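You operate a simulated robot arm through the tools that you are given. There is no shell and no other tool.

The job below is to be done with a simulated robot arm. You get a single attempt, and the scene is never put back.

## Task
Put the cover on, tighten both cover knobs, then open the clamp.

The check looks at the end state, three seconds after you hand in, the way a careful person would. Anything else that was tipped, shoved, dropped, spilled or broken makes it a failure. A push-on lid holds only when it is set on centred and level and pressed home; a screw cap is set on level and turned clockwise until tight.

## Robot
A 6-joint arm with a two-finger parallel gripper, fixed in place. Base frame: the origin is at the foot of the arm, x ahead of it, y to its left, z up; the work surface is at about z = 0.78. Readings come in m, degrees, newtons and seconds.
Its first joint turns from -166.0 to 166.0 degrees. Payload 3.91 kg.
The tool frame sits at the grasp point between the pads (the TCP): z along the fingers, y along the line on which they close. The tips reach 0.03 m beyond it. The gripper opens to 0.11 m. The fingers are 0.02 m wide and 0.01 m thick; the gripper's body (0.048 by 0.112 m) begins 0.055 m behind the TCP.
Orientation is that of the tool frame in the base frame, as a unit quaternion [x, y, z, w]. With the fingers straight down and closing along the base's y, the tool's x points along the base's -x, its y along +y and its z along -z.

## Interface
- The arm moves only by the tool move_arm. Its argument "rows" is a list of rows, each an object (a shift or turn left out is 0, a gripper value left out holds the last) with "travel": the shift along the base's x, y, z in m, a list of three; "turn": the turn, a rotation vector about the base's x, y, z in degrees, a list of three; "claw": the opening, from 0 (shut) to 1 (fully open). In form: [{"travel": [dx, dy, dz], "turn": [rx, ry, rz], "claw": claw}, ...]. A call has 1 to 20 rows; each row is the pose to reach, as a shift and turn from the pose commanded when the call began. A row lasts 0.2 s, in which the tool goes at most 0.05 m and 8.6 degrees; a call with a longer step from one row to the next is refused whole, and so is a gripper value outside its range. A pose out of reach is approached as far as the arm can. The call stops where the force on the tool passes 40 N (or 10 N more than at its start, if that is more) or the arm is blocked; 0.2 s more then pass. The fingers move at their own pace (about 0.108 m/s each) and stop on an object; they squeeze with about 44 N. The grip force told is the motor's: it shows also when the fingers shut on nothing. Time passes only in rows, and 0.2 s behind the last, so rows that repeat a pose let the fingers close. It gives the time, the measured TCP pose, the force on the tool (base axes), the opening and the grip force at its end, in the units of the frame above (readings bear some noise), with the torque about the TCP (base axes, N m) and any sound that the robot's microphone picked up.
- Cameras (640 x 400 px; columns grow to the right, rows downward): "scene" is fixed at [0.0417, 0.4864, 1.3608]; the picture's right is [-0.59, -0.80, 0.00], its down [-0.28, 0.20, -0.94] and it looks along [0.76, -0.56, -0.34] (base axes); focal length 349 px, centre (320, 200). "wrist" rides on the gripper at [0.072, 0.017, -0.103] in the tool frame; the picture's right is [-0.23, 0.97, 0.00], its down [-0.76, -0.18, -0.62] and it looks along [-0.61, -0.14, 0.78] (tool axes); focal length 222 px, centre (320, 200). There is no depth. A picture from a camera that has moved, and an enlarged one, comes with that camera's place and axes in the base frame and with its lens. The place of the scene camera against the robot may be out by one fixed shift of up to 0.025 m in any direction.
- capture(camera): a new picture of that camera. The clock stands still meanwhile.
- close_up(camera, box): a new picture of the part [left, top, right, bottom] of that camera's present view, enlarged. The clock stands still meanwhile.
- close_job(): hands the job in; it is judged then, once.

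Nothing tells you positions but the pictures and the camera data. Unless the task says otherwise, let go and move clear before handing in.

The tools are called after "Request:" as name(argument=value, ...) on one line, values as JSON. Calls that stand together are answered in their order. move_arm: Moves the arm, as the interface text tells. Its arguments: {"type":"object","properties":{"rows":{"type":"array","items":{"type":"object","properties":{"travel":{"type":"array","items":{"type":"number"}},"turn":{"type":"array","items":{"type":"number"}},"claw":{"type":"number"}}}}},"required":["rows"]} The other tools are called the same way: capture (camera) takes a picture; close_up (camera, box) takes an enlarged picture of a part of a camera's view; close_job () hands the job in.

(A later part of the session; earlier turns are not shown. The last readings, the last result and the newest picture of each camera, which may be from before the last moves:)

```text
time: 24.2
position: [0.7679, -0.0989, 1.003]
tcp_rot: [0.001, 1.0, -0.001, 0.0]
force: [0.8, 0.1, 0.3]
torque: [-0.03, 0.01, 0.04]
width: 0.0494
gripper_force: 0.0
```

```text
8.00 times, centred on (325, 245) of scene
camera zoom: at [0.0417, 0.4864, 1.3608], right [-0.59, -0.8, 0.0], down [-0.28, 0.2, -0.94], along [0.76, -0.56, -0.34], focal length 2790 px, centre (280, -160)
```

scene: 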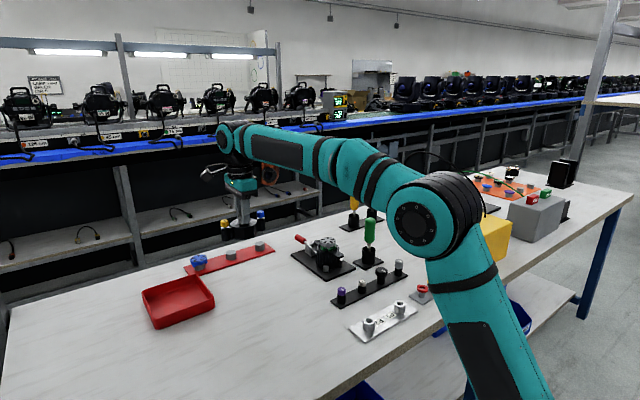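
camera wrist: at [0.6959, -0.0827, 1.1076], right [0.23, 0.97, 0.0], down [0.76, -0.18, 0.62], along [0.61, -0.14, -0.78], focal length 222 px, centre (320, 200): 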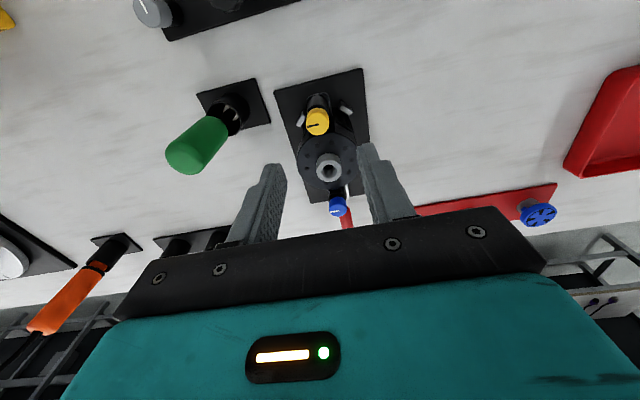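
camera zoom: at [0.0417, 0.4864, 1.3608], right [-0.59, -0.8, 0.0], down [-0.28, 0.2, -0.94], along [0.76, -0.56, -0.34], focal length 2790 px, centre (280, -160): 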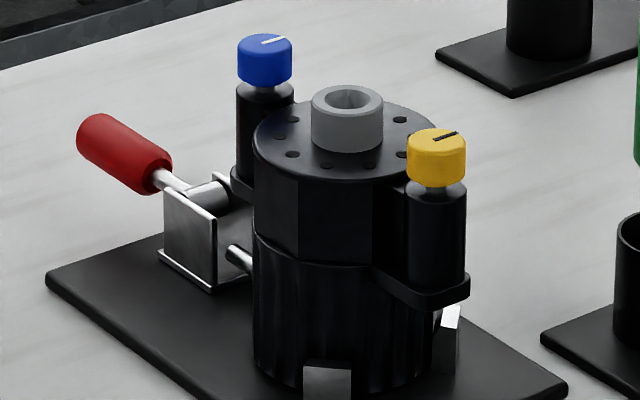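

The cover is seated well. The yellow knob is at (0.7675, -0.102) and the blue one at about (0.875, -0.1015), both with a gap under the cap. I'll turn the tool +85° and go down around the yellow knob.

Request:
move_arm(rows=[{"turn": [0, 0, 8], "claw": 0.36}, {"turn": [0, 0, 16]}, {"turn": [0, 0, 24]}, {"turn": [0, 0, 32]}, {"turn": [0, 0, 40]}, {"turn": [0, 0, 48]}, {"turn": [0, 0, 56]}, {"turn": [0, 0, 64]}, {"turn": [0, 0, 72]}, {"turn": [0, 0, 80]}, {"travel": [0.0007, -0.001, 0], "turn": [0, 0, 85]}, {"travel": [0.0007, -0.001, -0.03], "turn": [0, 0, 85]}, {"travel": [0.0007, -0.001, -0.06], "turn": [0, 0, 85]}, {"travel": [0.0007, -0.001, -0.06], "turn": [0, 0, 85]}])

Request:
capture(camera="wrist")

Request:
close_up(camera="scene", box=[295, 210, 355, 260])

```text
time: 27.2
position: [0.7671, -0.1024, 0.9411]
tcp_rot: [-0.675, 0.737, 0.0, 0.0]
force: [0.3, -0.2, -0.4]
torque: [-0.01, 0.0, -0.01]
width: 0.0397
gripper_force: 0.1
```

```text
taken
camera wrist: at [0.7444, -0.1731, 1.046], right [-0.95, 0.31, 0.0], down [0.24, 0.74, 0.62], along [0.19, 0.59, -0.78], focal length 222 px, centre (320, 200)
```

wrist: 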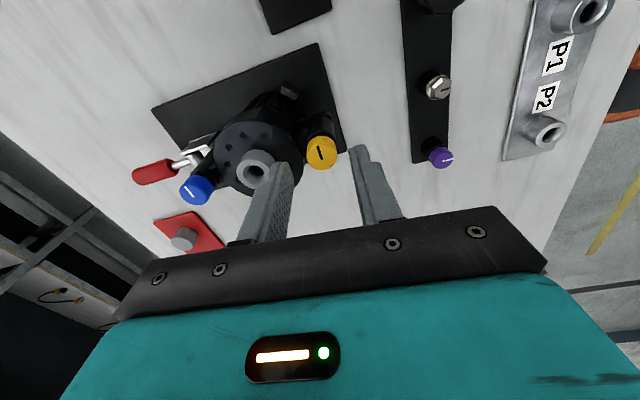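

```text
8.00 times, centred on (325, 235) of scene
camera zoom: at [0.0417, 0.4864, 1.3608], right [-0.59, -0.8, 0.0], down [-0.28, 0.2, -0.94], along [0.76, -0.56, -0.34], focal length 2790 px, centre (280, -80)
```

zoom: 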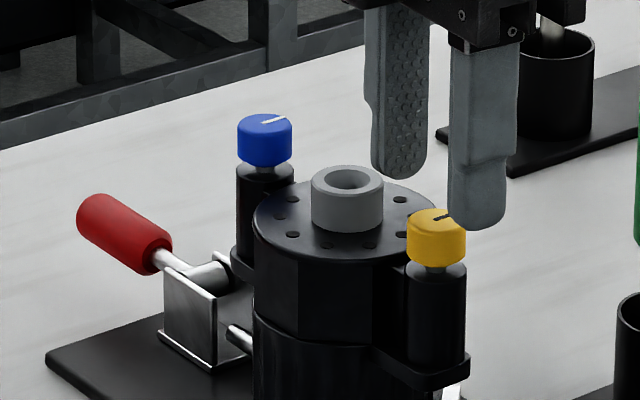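

The fingers straddle the yellow knob. I'll go down, grip it, and start turning clockwise.

Request:
move_arm(rows=[{"travel": [0, 0, -0.012]}, {"travel": [0, 0, -0.022]}, {"travel": [0, 0, -0.027]}, {"travel": [0, 0, -0.027], "claw": 0.2}, {"travel": [0, 0, -0.027], "claw": 0.0}, {"travel": [0, 0, -0.027], "claw": 0.0}])

Request:
capture(camera="wrist")

Request:
close_up(camera="scene", box=[295, 210, 355, 260])

```text
time: 28.6
position: [0.7667, -0.1021, 0.9149]
tcp_rot: [-0.675, 0.737, 0.0, 0.0]
force: [-27.1, 3.4, -0.4]
torque: [0.11, 0.66, 0.02]
width: 0.0206
gripper_force: 43.6
```

```text
taken
camera wrist: at [0.7437, -0.173, 1.0203], right [-0.95, 0.31, 0.0], down [0.24, 0.74, 0.62], along [0.19, 0.59, -0.78], focal length 222 px, centre (320, 200)
```

wrist: 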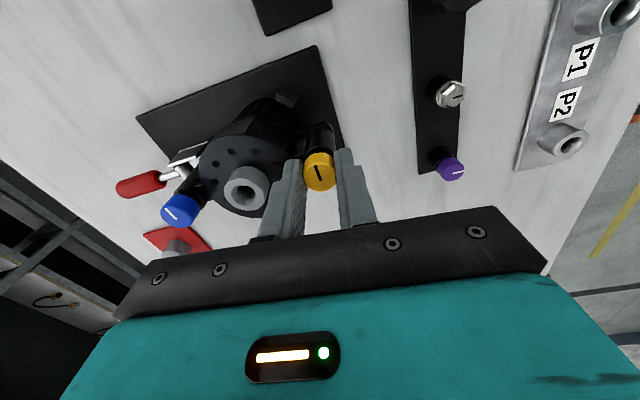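

```text
8.00 times, centred on (325, 235) of scene
camera zoom: at [0.0417, 0.4864, 1.3608], right [-0.59, -0.8, 0.0], down [-0.28, 0.2, -0.94], along [0.76, -0.56, -0.34], focal length 2790 px, centre (280, -80)
```

zoom: 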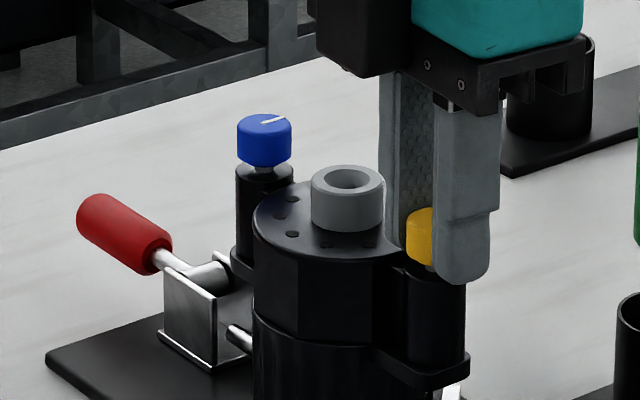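

The grip left a 27 N side load along -x, so the knob sits slightly nearer the base than my tool position. I'll shift -x to relieve it.

Request:
move_arm(rows=[{"travel": [-0.001, 0, 0]}, {"travel": [-0.002, 0, 0]}, {"travel": [-0.002, 0, 0]}])

```text
time: 29.4
position: [0.7676, -0.1021, 0.9155]
tcp_rot: [-0.676, 0.737, 0.0, 0.0]
force: [3.2, -0.6, -3.1]
torque: [0.0, -0.15, 0.05]
width: 0.0204
gripper_force: 43.4
```

The side load is gone. Now I'll turn the yellow knob clockwise by 80°.

Request:
move_arm(rows=[{"turn": [0, 0, -8]}, {"turn": [0, 0, -16]}, {"turn": [0, 0, -24]}, {"turn": [0, 0, -32]}, {"turn": [0, 0, -40]}, {"turn": [0, 0, -48]}, {"turn": [0, 0, -56]}, {"turn": [0, 0, -64]}, {"turn": [0, 0, -72]}, {"turn": [0, 0, -80]}])

Request:
close_up(camera="wrist", box=[270, 120, 370, 200])

Request:
close_up(camera="scene", box=[295, 210, 355, 260])

```text
time: 31.6
position: [0.7649, -0.1001, 0.9159]
tcp_rot: [-0.044, 0.999, 0.0, 0.0]
force: [-23.4, 21.5, -6.1]
torque: [0.39, 1.03, 0.12]
width: 0.0203
gripper_force: 44.0
```

```text
5.00 times, centred on (320, 160) of wrist
camera zoom: at [0.692, -0.0898, 1.0203], right [0.14, 0.99, 0.0], down [0.77, -0.11, 0.62], along [0.62, -0.09, -0.78], focal length 1111 px, centre (320, 400)
```

zoom: 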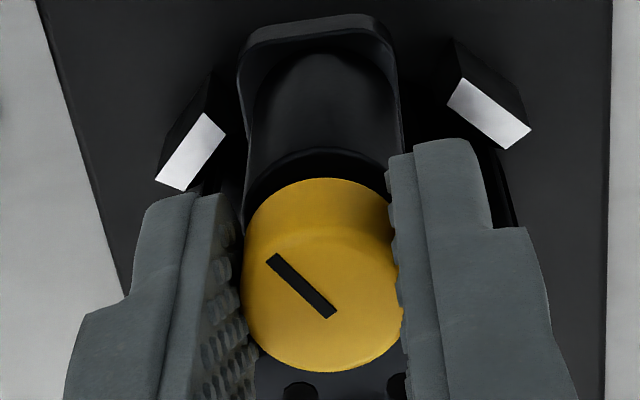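

```text
8.00 times, centred on (325, 235) of scene
camera zoom: at [0.0417, 0.4864, 1.3608], right [-0.59, -0.8, 0.0], down [-0.28, 0.2, -0.94], along [0.76, -0.56, -0.34], focal length 2790 px, centre (280, -80)
```

zoom: 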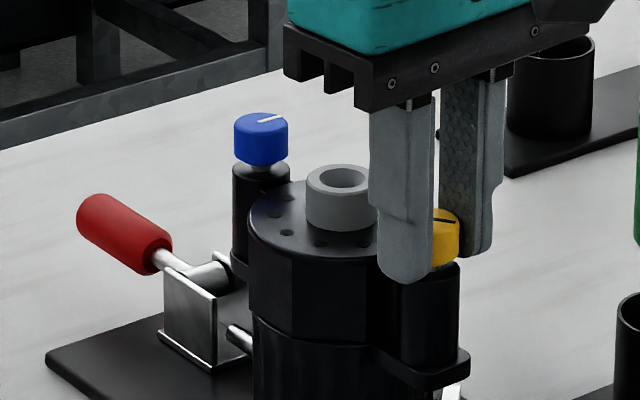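

The side forces show the knob axis sits about 1.5 mm off the tool axis in y, and the scene view suggests the cover shifted slightly. I'll let go of the knob, rise and inspect before going on.

Request:
move_arm(rows=[{"travel": [-0.001, 0.0014, 0]}, {"travel": [-0.001, 0.0014, 0], "claw": 0.15}, {"travel": [-0.001, 0.0014, 0], "claw": 0.36}, {"travel": [-0.001, 0.0014, 0], "claw": 0.36}])

Request:
close_up(camera="scene", box=[295, 210, 355, 260])

Request:
move_arm(rows=[{"travel": [0, 0, 0.03]}, {"travel": [0, 0, 0.06]}, {"travel": [0, 0, 0.087], "turn": [0, 0, -5]}, {"travel": [0, 0, 0.087], "turn": [0, 0, -5]}])

Request:
capture(camera="wrist")

Request:
close_up(camera="wrist", box=[260, 70, 400, 210])

Request:
close_up(camera="scene", box=[295, 220, 355, 270])

```text
time: 32.6
position: [0.763, -0.1009, 0.9162]
tcp_rot: [-0.043, 0.999, -0.001, 0.001]
force: [0.8, -0.7, -0.9]
torque: [0.0, 0.05, 0.02]
width: 0.0395
gripper_force: 0.1
```

```text
8.00 times, centred on (325, 235) of scene
camera zoom: at [0.0417, 0.4864, 1.3608], right [-0.59, -0.8, 0.0], down [-0.28, 0.2, -0.94], along [0.76, -0.56, -0.34], focal length 2790 px, centre (280, -80)
```

zoom: 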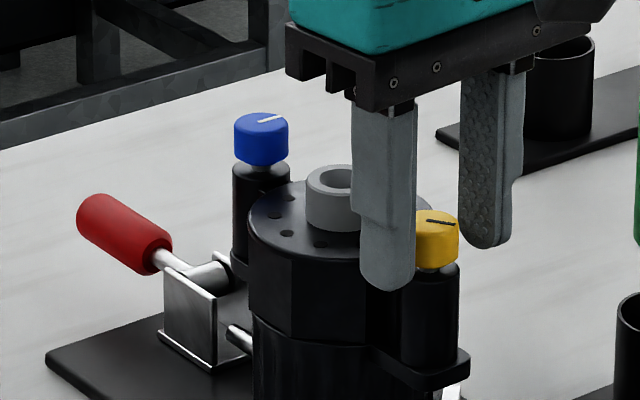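

```text
time: 33.6
position: [0.7654, -0.0994, 1.0026]
tcp_rot: [0.0, 1.0, 0.0, 0.0]
force: [0.2, -0.5, -0.4]
torque: [-0.01, 0.0, -0.02]
width: 0.0398
gripper_force: 0.1
```

```text
taken
camera wrist: at [0.6936, -0.083, 1.1081], right [0.23, 0.97, 0.0], down [0.76, -0.18, 0.62], along [0.61, -0.14, -0.78], focal length 222 px, centre (320, 200)
```

wrist: 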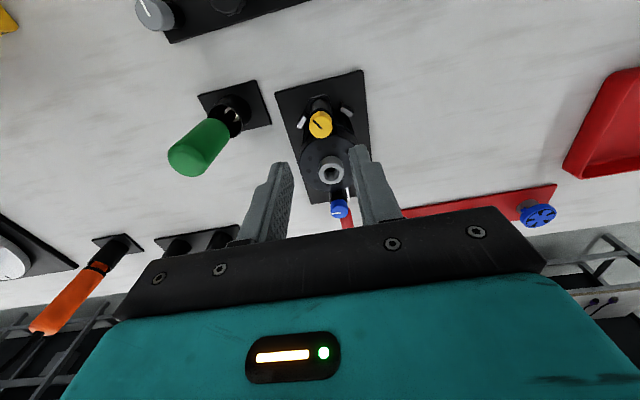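

```text
2.86 times, centred on (330, 140) of wrist
camera zoom: at [0.6936, -0.083, 1.1081], right [0.23, 0.97, 0.0], down [0.76, -0.18, 0.62], along [0.61, -0.14, -0.78], focal length 635 px, centre (291, 371)
```

zoom: 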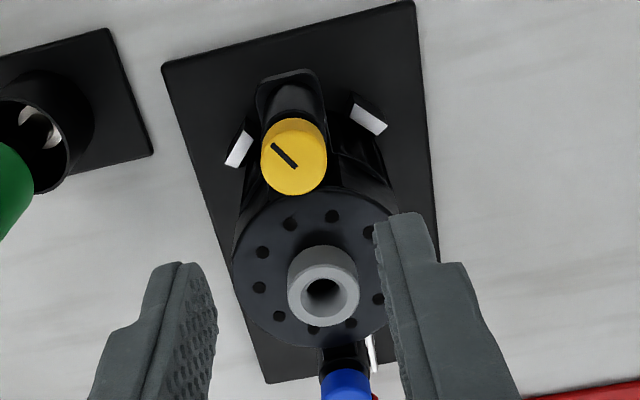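

```text
8.00 times, centred on (325, 245) of scene
camera zoom: at [0.0417, 0.4864, 1.3608], right [-0.59, -0.8, 0.0], down [-0.28, 0.2, -0.94], along [0.76, -0.56, -0.34], focal length 2790 px, centre (280, -160)
```

zoom: 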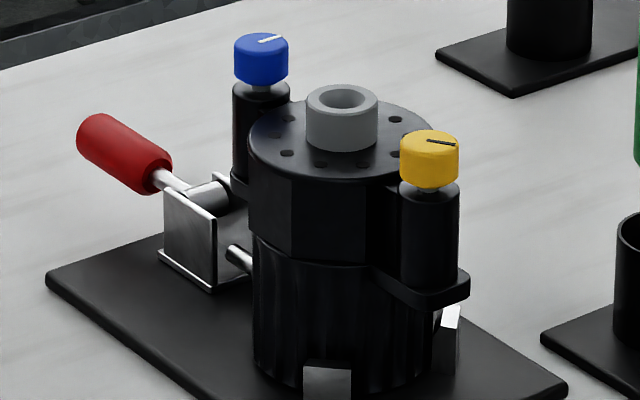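

The yellow end of the cover has moved about 3 mm toward +y, a slight yaw of the cover. I'll zoom in on both posts and ears to measure how far off it is now.

Request:
close_up(camera="wrist", box=[290, 85, 370, 135])

Request:
close_up(camera="scene", box=[335, 235, 360, 260])

Request:
close_up(camera="scene", box=[315, 225, 345, 255])

Request:
move_arm(rows=[{"travel": [0.03, 0, 0]}, {"travel": [0.06, 0, 0]}, {"travel": [0.09, 0, 0]}, {"travel": [0.11, 0, 0]}, {"travel": [0.11, 0, 0]}])

Request:
capture(camera="wrist")

Request:
close_up(camera="wrist", box=[270, 0, 390, 150])

```text
8.00 times, centred on (330, 110) of wrist
camera zoom: at [0.6936, -0.083, 1.1081], right [0.23, 0.97, 0.0], down [0.76, -0.18, 0.62], along [0.61, -0.14, -0.78], focal length 1777 px, centre (240, 920)
```

zoom: 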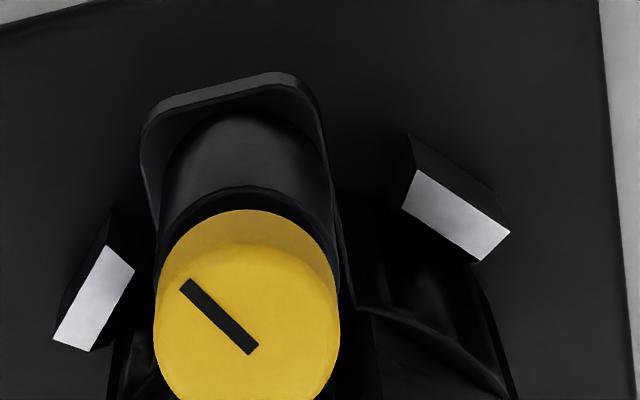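

```text
16.00 times, centred on (348, 248) of scene
camera zoom: at [0.0417, 0.4864, 1.3608], right [-0.59, -0.8, 0.0], down [-0.28, 0.2, -0.94], along [0.76, -0.56, -0.34], focal length 5581 px, centre (-120, -560)
```

zoom: 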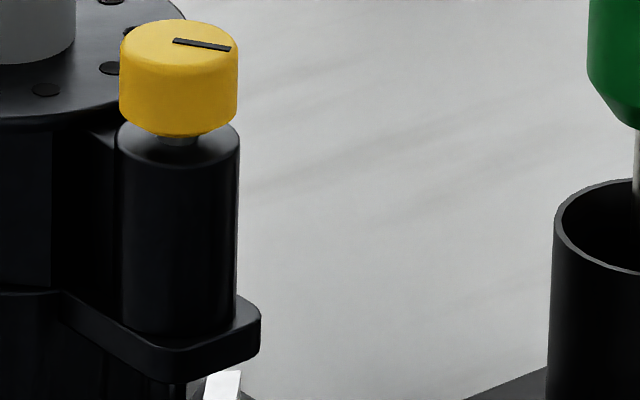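

```text
13.33 times, centred on (330, 240) of scene
camera zoom: at [0.0417, 0.4864, 1.3608], right [-0.59, -0.8, 0.0], down [-0.28, 0.2, -0.94], along [0.76, -0.56, -0.34], focal length 4651 px, centre (187, -333)
```

zoom: 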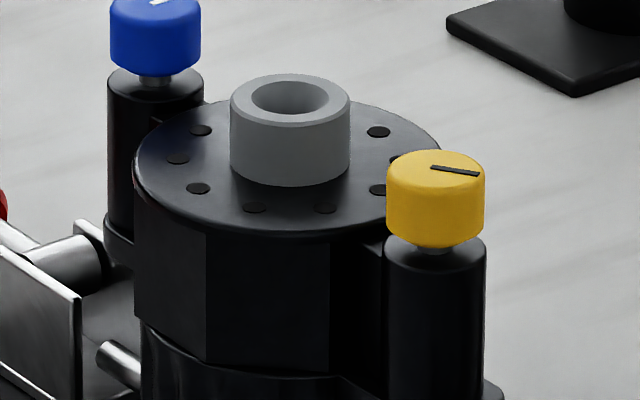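

```text
time: 34.8
position: [0.8752, -0.1007, 1.0033]
tcp_rot: [0.0, 1.0, 0.0, -0.001]
force: [0.6, 0.6, 0.3]
torque: [-0.01, -0.02, 0.01]
width: 0.0399
gripper_force: 0.1
```

```text
taken
camera wrist: at [0.802, -0.0848, 1.1082], right [0.23, 0.97, 0.0], down [0.76, -0.18, 0.62], along [0.61, -0.14, -0.78], focal length 222 px, centre (320, 200)
```

wrist: 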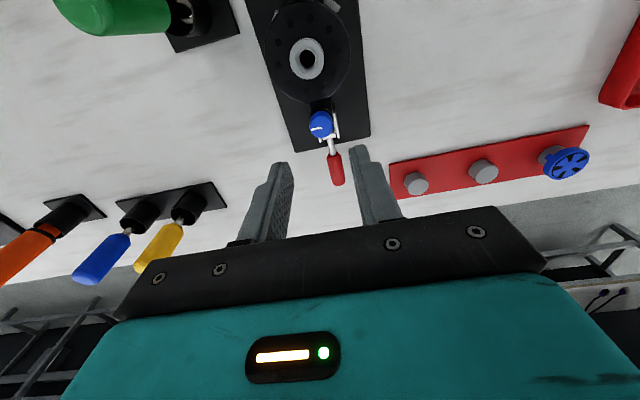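

```text
2.67 times, centred on (330, 75) of wrist
camera zoom: at [0.802, -0.0848, 1.1082], right [0.23, 0.97, 0.0], down [0.76, -0.18, 0.62], along [0.61, -0.14, -0.78], focal length 592 px, centre (293, 533)
```

zoom: 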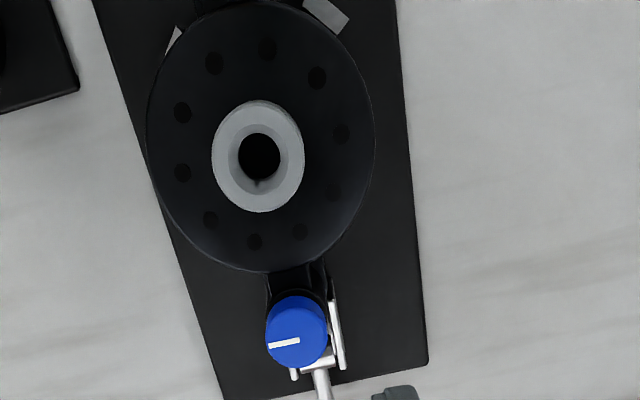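

My best estimate of the yellow knob axis is (0.7657, -0.1003), and the cover yaw is now close to zero. I'll regrip yellow with the tool on that axis, starting from +85°.

Request:
move_arm(rows=[{"travel": [-0.03, 0, 0], "turn": [0, 0, 8]}, {"travel": [-0.06, 0, 0], "turn": [0, 0, 16]}, {"travel": [-0.09, 0, 0], "turn": [0, 0, 24]}, {"travel": [-0.1088, 0.0001, 0], "turn": [0, 0, 32]}, {"travel": [-0.1088, 0.0001, 0], "turn": [0, 0, 40]}, {"travel": [-0.1088, 0.0001, 0], "turn": [0, 0, 48]}, {"travel": [-0.1088, 0.0001, 0], "turn": [0, 0, 56]}, {"travel": [-0.1088, 0.0001, 0], "turn": [0, 0, 64]}, {"travel": [-0.1088, 0.0001, 0], "turn": [0, 0, 72]}, {"travel": [-0.1088, 0.0001, 0], "turn": [0, 0, 80]}, {"travel": [-0.1088, 0.0001, -0.03], "turn": [0, 0, 85]}, {"travel": [-0.1088, 0.0001, -0.06], "turn": [0, 0, 85]}, {"travel": [-0.1088, 0.0001, -0.08], "turn": [0, 0, 85]}, {"travel": [-0.1088, 0.0001, -0.0872], "turn": [0, 0, 85]}, {"travel": [-0.1088, 0.0001, -0.0872], "turn": [0, 0, 85], "claw": 0.2}, {"travel": [-0.1088, 0.0001, -0.0872], "turn": [0, 0, 85], "claw": 0.0}, {"travel": [-0.1088, 0.0001, -0.0872], "turn": [0, 0, 85], "claw": 0.0}])

Request:
close_up(camera="wrist", box=[270, 120, 370, 200])

```text
time: 38.4
position: [0.7674, -0.0993, 0.9164]
tcp_rot: [-0.676, 0.737, -0.001, 0.0]
force: [21.1, -1.2, -0.4]
torque: [-0.04, -0.53, -0.04]
width: 0.0205
gripper_force: 44.4
```

```text
5.00 times, centred on (320, 160) of wrist
camera zoom: at [0.7445, -0.1715, 1.0203], right [-0.95, 0.31, 0.0], down [0.24, 0.74, 0.62], along [0.19, 0.59, -0.78], focal length 1111 px, centre (320, 400)
```

zoom: 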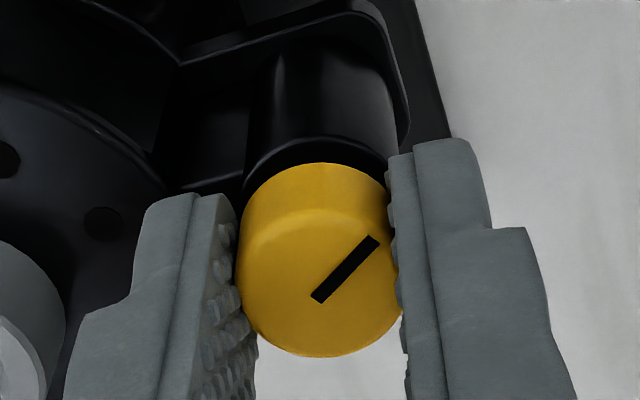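

Now there is +21 N in x, so the relaxed knob x is nearer 0.767. I'll shift +1.3 mm to relieve it, then turn 40° and check.

Request:
move_arm(rows=[{"travel": [0.0013, 0, 0]}, {"travel": [0.0013, 0, 0]}, {"travel": [0.0013, 0, 0]}])

Request:
move_arm(rows=[{"turn": [0, 0, -8]}, {"turn": [0, 0, -16]}, {"turn": [0, 0, -24]}, {"turn": [0, 0, -32]}, {"turn": [0, 0, -40]}, {"turn": [0, 0, -40]}])

Request:
close_up(camera="wrist", box=[270, 120, 370, 200])

```text
time: 39.2
position: [0.767, -0.1008, 0.9162]
tcp_rot: [-0.676, 0.737, 0.0, -0.001]
force: [5.9, -1.6, 3.0]
torque: [-0.12, -0.14, -0.04]
width: 0.0201
gripper_force: 43.8
```

```text
time: 40.6
position: [0.7678, -0.0998, 0.9159]
tcp_rot: [-0.383, 0.924, 0.0, 0.0]
force: [-12.7, -4.2, 1.4]
torque: [-0.36, 0.69, -0.01]
width: 0.0205
gripper_force: 44.2
```

```text
5.00 times, centred on (320, 160) of wrist
camera zoom: at [0.7043, -0.1395, 1.0201], right [-0.53, 0.85, 0.0], down [0.66, 0.41, 0.62], along [0.53, 0.33, -0.78], focal length 1111 px, centre (320, 400)
```

zoom: 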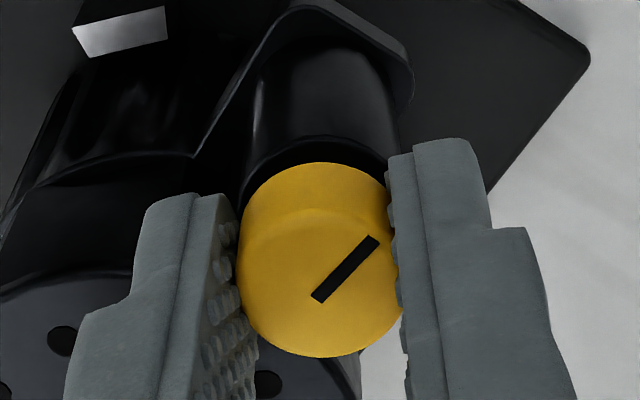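

No slip this time: the knob is turning with the gripper. I'll trim the side load slightly and go on clockwise another 120°.

Request:
move_arm(rows=[{"travel": [-0.0006, 0, 0], "turn": [0, 0, -8]}, {"travel": [-0.0006, 0, 0], "turn": [0, 0, -16]}, {"travel": [-0.0006, 0, 0], "turn": [0, 0, -24]}, {"travel": [-0.0006, 0, 0], "turn": [0, 0, -32]}, {"travel": [-0.0006, 0, 0], "turn": [0, 0, -40]}, {"travel": [-0.0006, 0, 0], "turn": [0, 0, -48]}, {"travel": [-0.0006, 0, 0], "turn": [0, 0, -56]}, {"travel": [-0.0006, 0, 0], "turn": [0, 0, -64]}, {"travel": [-0.0006, 0, 0], "turn": [0, 0, -72]}, {"travel": [-0.0006, 0, 0], "turn": [0, 0, -80]}, {"travel": [-0.0006, 0, 0], "turn": [0, 0, -88]}, {"travel": [-0.0006, 0, 0], "turn": [0, 0, -96]}, {"travel": [-0.0006, 0, 0], "turn": [0, 0, -104]}, {"travel": [-0.0006, 0, 0], "turn": [0, 0, -112]}, {"travel": [-0.0006, 0, 0], "turn": [0, 0, -120]}])

Request:
close_up(camera="wrist", box=[270, 120, 370, 200])

Request:
close_up(camera="scene", box=[295, 220, 355, 270])

```text
time: 43.8
position: [0.7668, -0.0983, 0.9161]
tcp_rot: [0.61, 0.793, 0.0, -0.001]
force: [10.6, 22.8, -18.0]
torque: [0.84, -0.18, 0.03]
width: 0.0204
gripper_force: 43.6
```

```text
5.00 times, centred on (320, 160) of wrist
camera zoom: at [0.7659, -0.0247, 1.0195], right [1.0, 0.03, 0.0], down [0.03, -0.78, 0.62], along [0.02, -0.62, -0.78], focal length 1111 px, centre (320, 400)
```

zoom: 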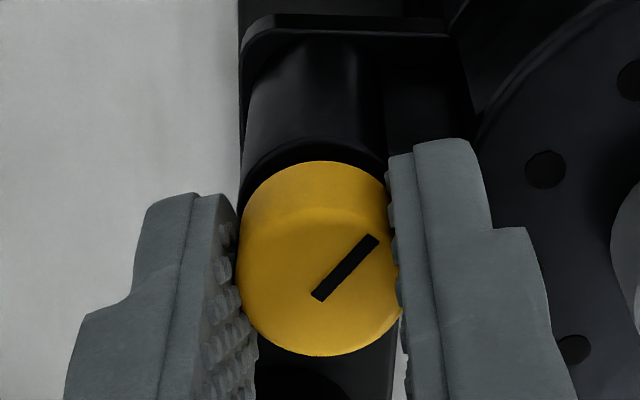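

```text
8.00 times, centred on (325, 245) of scene
camera zoom: at [0.0417, 0.4864, 1.3608], right [-0.59, -0.8, 0.0], down [-0.28, 0.2, -0.94], along [0.76, -0.56, -0.34], focal length 2790 px, centre (280, -160)
```

zoom: 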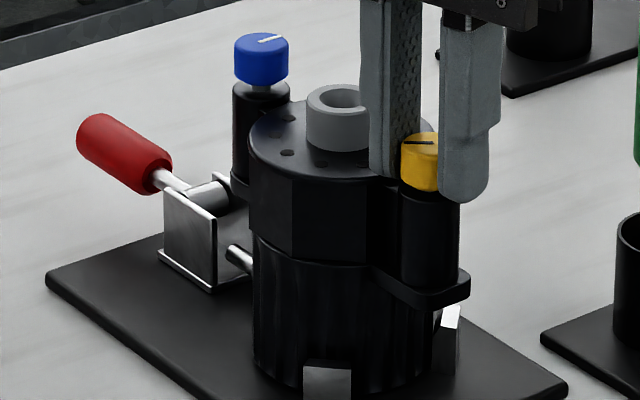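

The thread is drawing down (-18 N in z) with no slip. I'll let go, rotate back in place, and regrip slightly lower and re-centred.

Request:
move_arm(rows=[{"claw": 0.15}, {"travel": [0.0004, 0.0008, 0], "claw": 0.36}, {"travel": [0.0004, 0.0008, 0], "turn": [0, 0, 8]}, {"travel": [0.0004, 0.0008, 0], "turn": [0, 0, 16]}, {"travel": [0.0004, 0.0008, 0], "turn": [0, 0, 24]}, {"travel": [0.0004, 0.0008, 0], "turn": [0, 0, 32]}, {"travel": [0.0004, 0.0008, 0], "turn": [0, 0, 40]}, {"travel": [0.0004, 0.0008, 0], "turn": [0, 0, 48]}, {"travel": [0.0004, 0.0008, 0], "turn": [0, 0, 56]}, {"travel": [0.0004, 0.0008, 0], "turn": [0, 0, 64]}, {"travel": [0.0004, 0.0008, 0], "turn": [0, 0, 72]}, {"travel": [0.0004, 0.0008, 0], "turn": [0, 0, 80]}, {"travel": [0.0004, 0.0008, 0], "turn": [0, 0, 88]}, {"travel": [0.0004, 0.0008, 0], "turn": [0, 0, 96]}, {"travel": [0.0004, 0.0008, 0], "turn": [0, 0, 104]}, {"travel": [0.0004, 0.0008, 0], "turn": [0, 0, 112]}, {"travel": [0.0004, 0.0008, 0], "turn": [0, 0, 120]}, {"travel": [0.0004, 0.0008, 0], "turn": [0, 0, 128]}, {"travel": [0.0004, 0.0008, 0], "turn": [0, 0, 136]}, {"travel": [0.0004, 0.0008, 0], "turn": [0, 0, 144]}])

Request:
move_arm(rows=[{"turn": [0, 0, 8]}, {"travel": [0, 0, -0.001], "turn": [0, 0, 16]}, {"travel": [0, 0, -0.001], "turn": [0, 0, 16], "claw": 0.18}, {"travel": [0, 0, -0.001], "turn": [0, 0, 16], "claw": 0.0}, {"travel": [0, 0, -0.001], "turn": [0, 0, 16], "claw": 0.0}])

Request:
close_up(camera="wrist", box=[270, 120, 370, 200])

```text
time: 48.0
position: [0.7672, -0.0994, 0.9156]
tcp_rot: [-0.567, 0.824, 0.0, 0.0]
force: [0.6, -0.9, 0.4]
torque: [-0.02, 0.0, -0.02]
width: 0.0394
gripper_force: 0.1
```

```text
time: 49.2
position: [0.767, -0.0984, 0.9148]
tcp_rot: [-0.676, 0.737, 0.0, 0.0]
force: [14.1, -1.4, 1.4]
torque: [-0.08, -0.35, -0.05]
width: 0.0202
gripper_force: 44.2
```

```text
5.00 times, centred on (320, 160) of wrist
camera zoom: at [0.7447, -0.1706, 1.019], right [-0.95, 0.31, 0.0], down [0.24, 0.74, 0.62], along [0.19, 0.59, -0.78], focal length 1111 px, centre (320, 400)
```

zoom: 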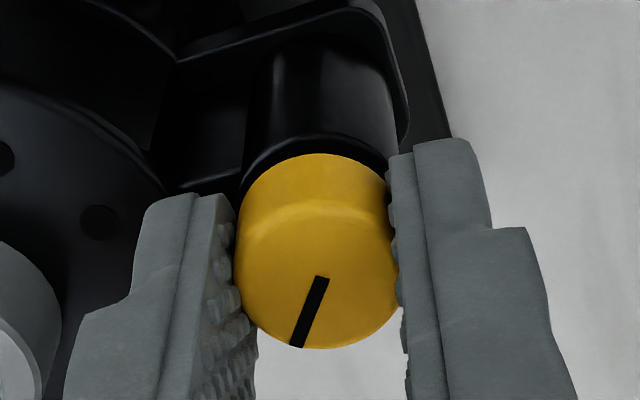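

The grip is good. I'll trim x and turn clockwise 152°, following down 1 mm.

Request:
move_arm(rows=[{"travel": [0.0008, 0, 0]}, {"travel": [0.0008, 0, 0], "turn": [0, 0, -8]}, {"travel": [0.0008, 0, -0.0001], "turn": [0, 0, -16]}, {"travel": [0.0008, 0, -0.0001], "turn": [0, 0, -24]}, {"travel": [0.0008, 0, -0.0002], "turn": [0, 0, -32]}, {"travel": [0.0008, 0, -0.0002], "turn": [0, 0, -40]}, {"travel": [0.0006, 0, -0.0003], "turn": [0, 0, -48]}, {"travel": [0.0006, 0, -0.0003], "turn": [0, 0, -56]}, {"travel": [0.0006, 0, -0.0004], "turn": [0, 0, -64]}, {"travel": [0.0004, 0, -0.0005], "turn": [0, 0, -72]}, {"travel": [0.0004, 0, -0.0005], "turn": [0, 0, -80]}, {"travel": [0.0004, 0, -0.0006], "turn": [0, 0, -88]}, {"travel": [0.0004, 0, -0.0006], "turn": [0, 0, -96]}, {"travel": [0.0004, 0, -0.0007], "turn": [0, 0, -104]}, {"travel": [0.0004, 0, -0.0007], "turn": [0, 0, -112]}, {"travel": [0.0004, 0, -0.0008], "turn": [0, 0, -120]}, {"travel": [0.0004, 0, -0.0008], "turn": [0, 0, -128]}, {"travel": [0.0004, 0, -0.0009], "turn": [0, 0, -136]}, {"travel": [0.0004, 0, -0.0009], "turn": [0, 0, -144]}, {"travel": [0.0004, 0, -0.001], "turn": [0, 0, -152]}])

Request:
close_up(camera="wrist", box=[270, 120, 370, 200])

Request:
close_up(camera="scene", box=[295, 220, 355, 270])

```text
time: 53.4
position: [0.7682, -0.0997, 0.9149]
tcp_rot: [0.553, 0.833, -0.001, 0.001]
force: [2.5, 3.4, -0.7]
torque: [0.15, -0.14, 0.41]
width: 0.0203
gripper_force: 44.1
```

```text
5.00 times, centred on (320, 160) of wrist
camera zoom: at [0.7557, -0.0264, 1.0183], right [0.99, 0.17, 0.0], down [0.13, -0.77, 0.62], along [0.11, -0.62, -0.78], focal length 1111 px, centre (320, 400)
```

zoom: 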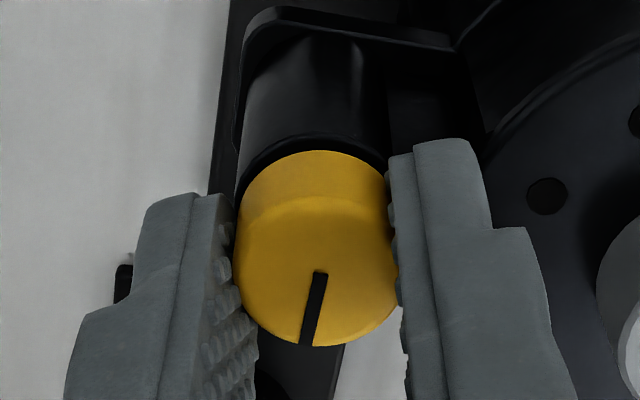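

```text
8.00 times, centred on (325, 245) of scene
camera zoom: at [0.0417, 0.4864, 1.3608], right [-0.59, -0.8, 0.0], down [-0.28, 0.2, -0.94], along [0.76, -0.56, -0.34], focal length 2790 px, centre (280, -160)
```

zoom: 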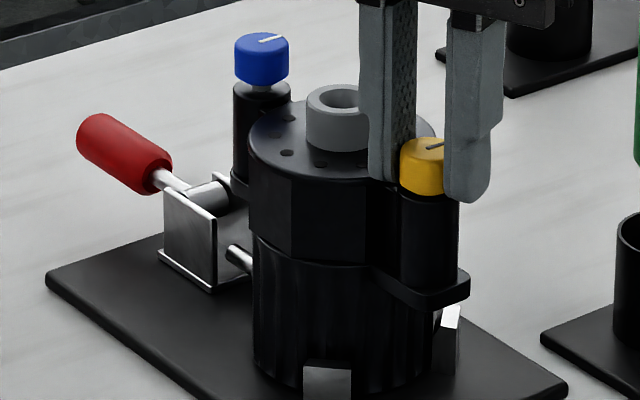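

Torque about z rose to 0.41 N·m with a small slip and the cap now sits down on the post, so it looks tight. I'll turn a little more to confirm.

Request:
move_arm(rows=[{"turn": [0, 0, -8]}, {"turn": [0, 0, -16]}, {"turn": [0, 0, -16]}])

Request:
close_up(camera="wrist", box=[270, 120, 370, 200])

```text
time: 54.2
position: [0.7676, -0.1003, 0.9137]
tcp_rot: [0.663, 0.748, -0.001, 0.0]
force: [0.3, 0.5, -0.2]
torque: [0.0, -0.05, 0.11]
width: 0.0204
gripper_force: 43.8
```

```text
5.00 times, centred on (320, 160) of wrist
camera zoom: at [0.7764, -0.0257, 1.0183], right [0.99, -0.11, 0.0], down [-0.08, -0.78, 0.62], along [-0.07, -0.62, -0.78], focal length 1111 px, centre (320, 400)
```

zoom: 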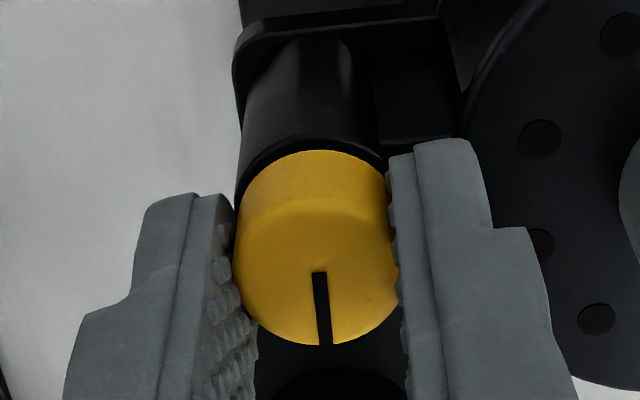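

The knob has stopped while the gripper slips over it, so yellow is tight. I'll let go, rise, and view the blue knob from above.

Request:
move_arm(rows=[{"claw": 0.15}, {"claw": 0.36}, {"travel": [0, 0, 0.03], "claw": 0.36}, {"travel": [0, 0, 0.07], "claw": 0.36}, {"travel": [0.02, 0, 0.089], "turn": [0, 0, 8]}, {"travel": [0.04, 0, 0.089], "turn": [0, 0, 16]}, {"travel": [0.06, 0, 0.089], "turn": [0, 0, 24]}, {"travel": [0.08, 0, 0.089], "turn": [0, 0, 32]}, {"travel": [0.1, 0, 0.089], "turn": [0, 0, 40]}, {"travel": [0.109, 0, 0.089], "turn": [0, 0, 48]}, {"travel": [0.109, 0, 0.089], "turn": [0, 0, 56]}, {"travel": [0.109, 0, 0.089], "turn": [0, 0, 64]}, {"travel": [0.109, 0, 0.089], "turn": [0, 0, 72]}, {"travel": [0.109, 0, 0.089], "turn": [0, 0, 80]}, {"travel": [0.109, 0, 0.089], "turn": [0, 0, 83]}, {"travel": [0.109, 0, 0.089], "turn": [0, 0, 83]}])

Request:
close_up(camera="wrist", box=[270, 80, 390, 155])

Request:
close_up(camera="wrist", box=[270, 0, 390, 150])

Request:
close_up(camera="scene", box=[295, 220, 355, 270])

```text
time: 57.6
position: [0.8777, -0.0997, 1.0036]
tcp_rot: [0.0, 1.0, -0.001, 0.0]
force: [0.5, 0.3, 0.1]
torque: [-0.02, -0.01, 0.03]
width: 0.0396
gripper_force: 0.0
```

```text
5.33 times, centred on (330, 118) of wrist
camera zoom: at [0.8053, -0.0826, 1.1075], right [0.23, 0.97, 0.0], down [0.76, -0.18, 0.62], along [0.61, -0.14, -0.78], focal length 1185 px, centre (267, 640)
```

zoom: 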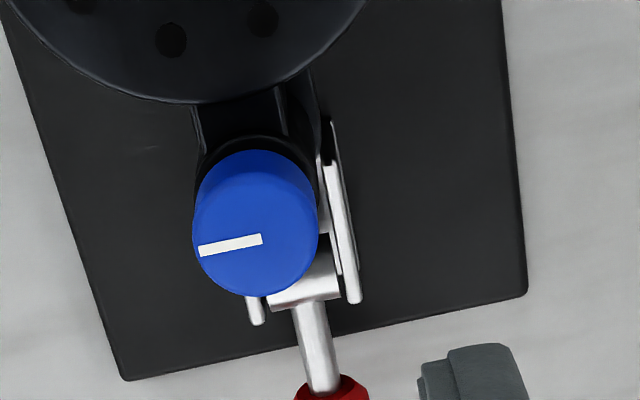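

```text
2.67 times, centred on (330, 75) of wrist
camera zoom: at [0.8053, -0.0826, 1.1075], right [0.23, 0.97, 0.0], down [0.76, -0.18, 0.62], along [0.61, -0.14, -0.78], focal length 592 px, centre (293, 533)
```

zoom: 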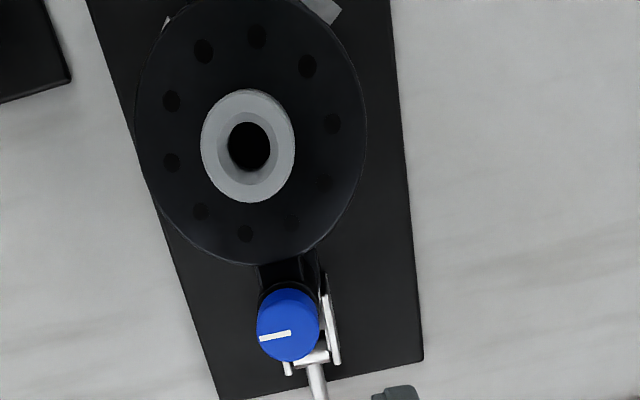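

```text
8.00 times, centred on (325, 245) of scene
camera zoom: at [0.0417, 0.4864, 1.3608], right [-0.59, -0.8, 0.0], down [-0.28, 0.2, -0.94], along [0.76, -0.56, -0.34], focal length 2790 px, centre (280, -160)
```

zoom: 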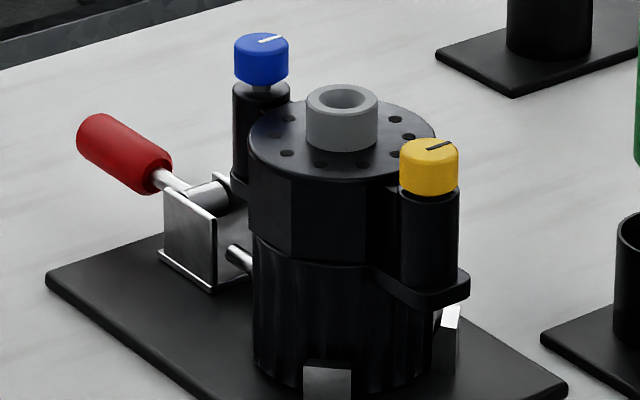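

Yellow is fully down. The blue knob measures about (0.877, -0.101), so I'll turn to +85° and grip it.

Request:
move_arm(rows=[{"turn": [0, 0, 8]}, {"turn": [0, 0, 16]}, {"turn": [0, 0, 24]}, {"turn": [0, 0, 32]}, {"turn": [0, 0, 40]}, {"turn": [0, 0, 48]}, {"turn": [0, 0, 56]}, {"turn": [0, 0, 64]}, {"turn": [0, 0, 72]}, {"travel": [0.0008, -0.0017, 0], "turn": [0, 0, 80]}, {"travel": [0.0008, -0.0017, -0.03], "turn": [0, 0, 85]}, {"travel": [0.0008, -0.0017, -0.06], "turn": [0, 0, 85]}, {"travel": [0.0008, -0.0017, -0.08], "turn": [0, 0, 85]}, {"travel": [0.0008, -0.0017, -0.087], "turn": [0, 0, 85]}, {"travel": [0.0008, -0.0017, -0.087], "turn": [0, 0, 85], "claw": 0.24}, {"travel": [0.0008, -0.0017, -0.087], "turn": [0, 0, 85], "claw": 0.15}, {"travel": [0.0008, -0.0017, -0.087], "turn": [0, 0, 85], "claw": 0.15}])

Request:
close_up(camera="wrist", box=[270, 120, 370, 200])

```text
time: 61.2
position: [0.8771, -0.1002, 0.9157]
tcp_rot: [-0.675, 0.738, 0.0, 0.0]
force: [-11.9, 2.2, -4.1]
torque: [0.05, 0.21, -0.02]
width: 0.0222
gripper_force: 5.6
```

```text
5.00 times, centred on (320, 160) of wrist
camera zoom: at [0.854, -0.1715, 1.0212], right [-0.95, 0.31, 0.0], down [0.24, 0.74, 0.62], along [0.19, 0.59, -0.78], focal length 1111 px, centre (320, 400)
```

zoom: 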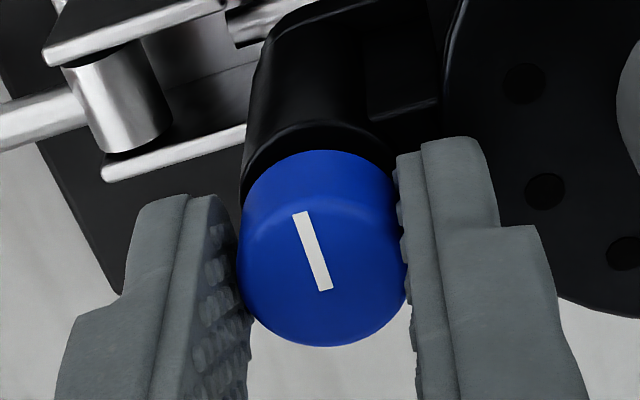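

Light contact shows the tool slightly too far in +x, and the picture suggests about 0.8 mm toward -y. I'll adjust, close fully and turn.

Request:
move_arm(rows=[{"travel": [-0.001, -0.0008, 0], "claw": 0.24}, {"travel": [-0.001, -0.0008, 0], "claw": 0.12}, {"travel": [-0.001, -0.0008, 0], "claw": 0.0}, {"travel": [-0.001, -0.0008, 0], "claw": 0.0}])

Request:
close_up(camera="wrist", box=[270, 120, 370, 200])

```text
time: 62.2
position: [0.8752, -0.1029, 0.9156]
tcp_rot: [-0.676, 0.737, 0.0, -0.001]
force: [-9.8, 2.6, 0.2]
torque: [0.08, 0.31, 0.01]
width: 0.0203
gripper_force: 44.7
```

```text
5.00 times, centred on (320, 160) of wrist
camera zoom: at [0.8533, -0.1721, 1.0212], right [-0.95, 0.31, 0.0], down [0.24, 0.74, 0.62], along [0.19, 0.59, -0.78], focal length 1111 px, centre (320, 400)
```

zoom: 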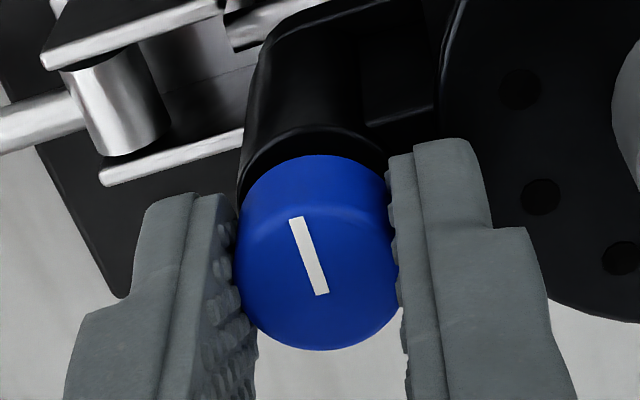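

I'll trim x a bit more and turn blue clockwise 152°, following the thread down.

Request:
move_arm(rows=[{"travel": [-0.0006, 0, 0]}, {"travel": [-0.0006, 0, 0], "turn": [0, 0, -8]}, {"travel": [-0.0006, 0, -0.0001], "turn": [0, 0, -16]}, {"travel": [-0.0006, 0, -0.0002], "turn": [0, 0, -24]}, {"travel": [-0.0006, 0, -0.0003], "turn": [0, 0, -32]}, {"travel": [-0.0006, 0, -0.0003], "turn": [0, 0, -40]}, {"travel": [-0.0006, 0, -0.0004], "turn": [0, 0, -48]}, {"travel": [-0.0006, 0, -0.0005], "turn": [0, 0, -56]}, {"travel": [-0.0006, 0, -0.0005], "turn": [0, 0, -64]}, {"travel": [-0.0006, 0, -0.0006], "turn": [0, 0, -72]}, {"travel": [-0.0006, 0, -0.0006], "turn": [0, 0, -80]}])

Request:
close_up(camera="wrist", box=[270, 120, 370, 200])

```text
time: 64.6
position: [0.8748, -0.1011, 0.9164]
tcp_rot: [-0.043, 0.999, 0.001, 0.0]
force: [3.6, 14.1, 7.8]
torque: [0.38, 0.05, 0.0]
width: 0.0201
gripper_force: 44.4
```

```text
5.00 times, centred on (320, 160) of wrist
camera zoom: at [0.8024, -0.0908, 1.0198], right [0.14, 0.99, 0.0], down [0.77, -0.11, 0.62], along [0.62, -0.09, -0.78], focal length 1111 px, centre (320, 400)
```

zoom: 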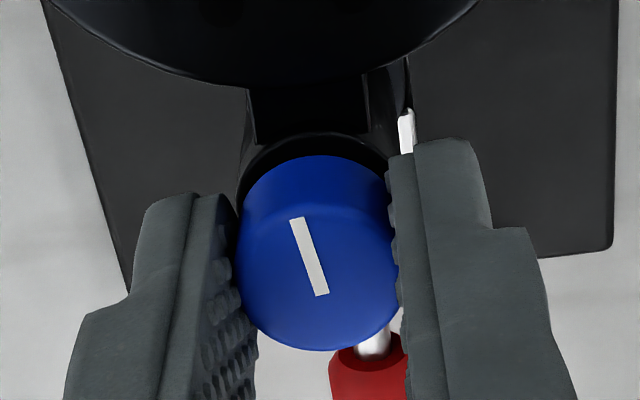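

No slip, with small side loads. I'll trim y and go on.

Request:
move_arm(rows=[{"travel": [0, 0.0007, 0], "turn": [0, 0, -8]}, {"travel": [0, 0.0007, 0], "turn": [0, 0, -16]}, {"travel": [0, 0.0007, 0], "turn": [0, 0, -24]}, {"travel": [0, 0.0007, 0], "turn": [0, 0, -32]}, {"travel": [0, 0.0007, 0], "turn": [0, 0, -40]}, {"travel": [0, 0.0007, 0], "turn": [0, 0, -48]}, {"travel": [0, 0.0007, 0], "turn": [0, 0, -56]}, {"travel": [0, 0.0007, 0], "turn": [0, 0, -64]}, {"travel": [0, 0.0007, 0], "turn": [0, 0, -72]}, {"travel": [0, 0.0007, 0], "turn": [0, 0, -80]}])

Request:
close_up(camera="wrist", box=[270, 120, 370, 200])

Request:
close_up(camera="scene", box=[295, 220, 355, 270])

```text
time: 66.8
position: [0.8757, -0.1005, 0.9152]
tcp_rot: [0.609, 0.793, -0.001, 0.0]
force: [-13.1, 9.1, -7.0]
torque: [0.29, 0.3, 0.04]
width: 0.02
gripper_force: 43.7
```

```text
5.00 times, centred on (320, 160) of wrist
camera zoom: at [0.8743, -0.0269, 1.0198], right [1.0, 0.03, 0.0], down [0.02, -0.78, 0.62], along [0.02, -0.62, -0.78], focal length 1111 px, centre (320, 400)
```

zoom: 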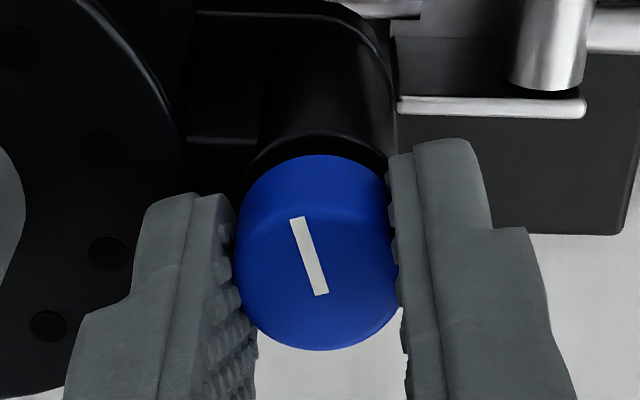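

```text
8.00 times, centred on (325, 245) of scene
camera zoom: at [0.0417, 0.4864, 1.3608], right [-0.59, -0.8, 0.0], down [-0.28, 0.2, -0.94], along [0.76, -0.56, -0.34], focal length 2790 px, centre (280, -160)
```

zoom: 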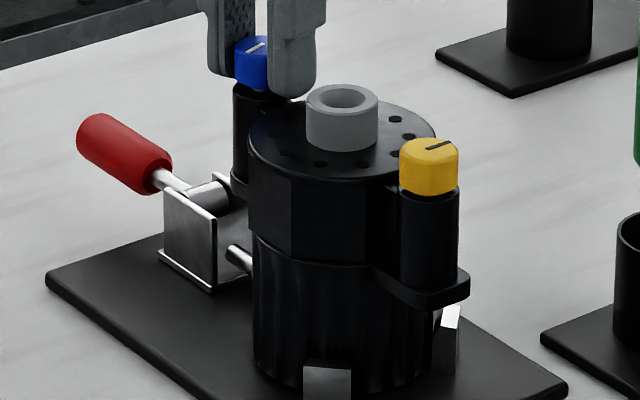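

Blue has turned 160° with no slip. I'll let go, rotate back in place and regrip for the rest.

Request:
move_arm(rows=[{"claw": 0.15}, {"claw": 0.36}, {"turn": [0, 0, 8]}, {"turn": [0, 0, 16]}, {"turn": [0, 0, 24]}, {"turn": [0, 0, 32]}, {"turn": [0, 0, 40]}, {"turn": [0, 0, 48]}, {"turn": [0, 0, 56]}, {"turn": [0, 0, 64]}, {"turn": [0, 0, 72]}, {"turn": [0, 0, 80]}, {"turn": [0, 0, 88]}, {"turn": [0, 0, 96]}, {"turn": [0, 0, 104]}, {"turn": [0, 0, 112]}, {"turn": [0, 0, 120]}, {"turn": [0, 0, 128]}, {"turn": [0, 0, 136]}, {"turn": [0, 0, 144]}])

Request:
move_arm(rows=[{"turn": [0, 0, 8]}, {"travel": [0, 0, -0.0008], "turn": [0, 0, 16]}, {"travel": [0, 0, -0.0008], "turn": [0, 0, 16], "claw": 0.18}, {"travel": [0, 0, -0.0008], "turn": [0, 0, 16], "claw": 0.0}, {"travel": [0, 0, -0.0008], "turn": [0, 0, 16], "claw": 0.0}])

Request:
close_up(camera="wrist", box=[270, 120, 370, 200])

```text
time: 71.0
position: [0.8759, -0.1009, 0.9157]
tcp_rot: [-0.567, 0.823, 0.0, 0.0]
force: [-1.3, 0.5, -0.2]
torque: [0.01, 0.03, 0.0]
width: 0.0396
gripper_force: 0.0
```

```text
time: 72.2
position: [0.8742, -0.1008, 0.9149]
tcp_rot: [-0.676, 0.737, 0.0, -0.001]
force: [1.5, 0.4, 0.4]
torque: [0.01, -0.01, 0.0]
width: 0.0204
gripper_force: 44.2
```

```text
5.00 times, centred on (320, 160) of wrist
camera zoom: at [0.8529, -0.1721, 1.0188], right [-0.95, 0.31, 0.0], down [0.24, 0.74, 0.62], along [0.19, 0.59, -0.78], focal length 1111 px, centre (320, 400)
```

zoom: 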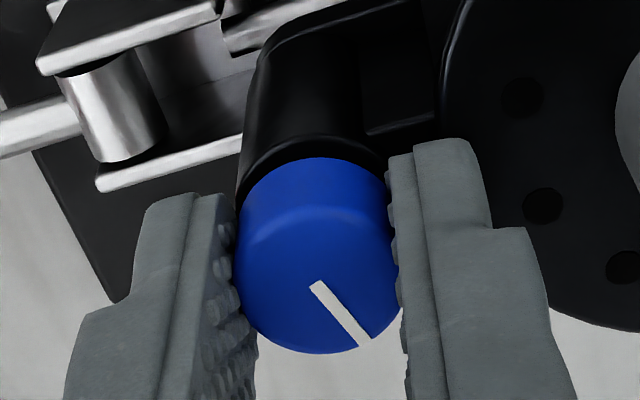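

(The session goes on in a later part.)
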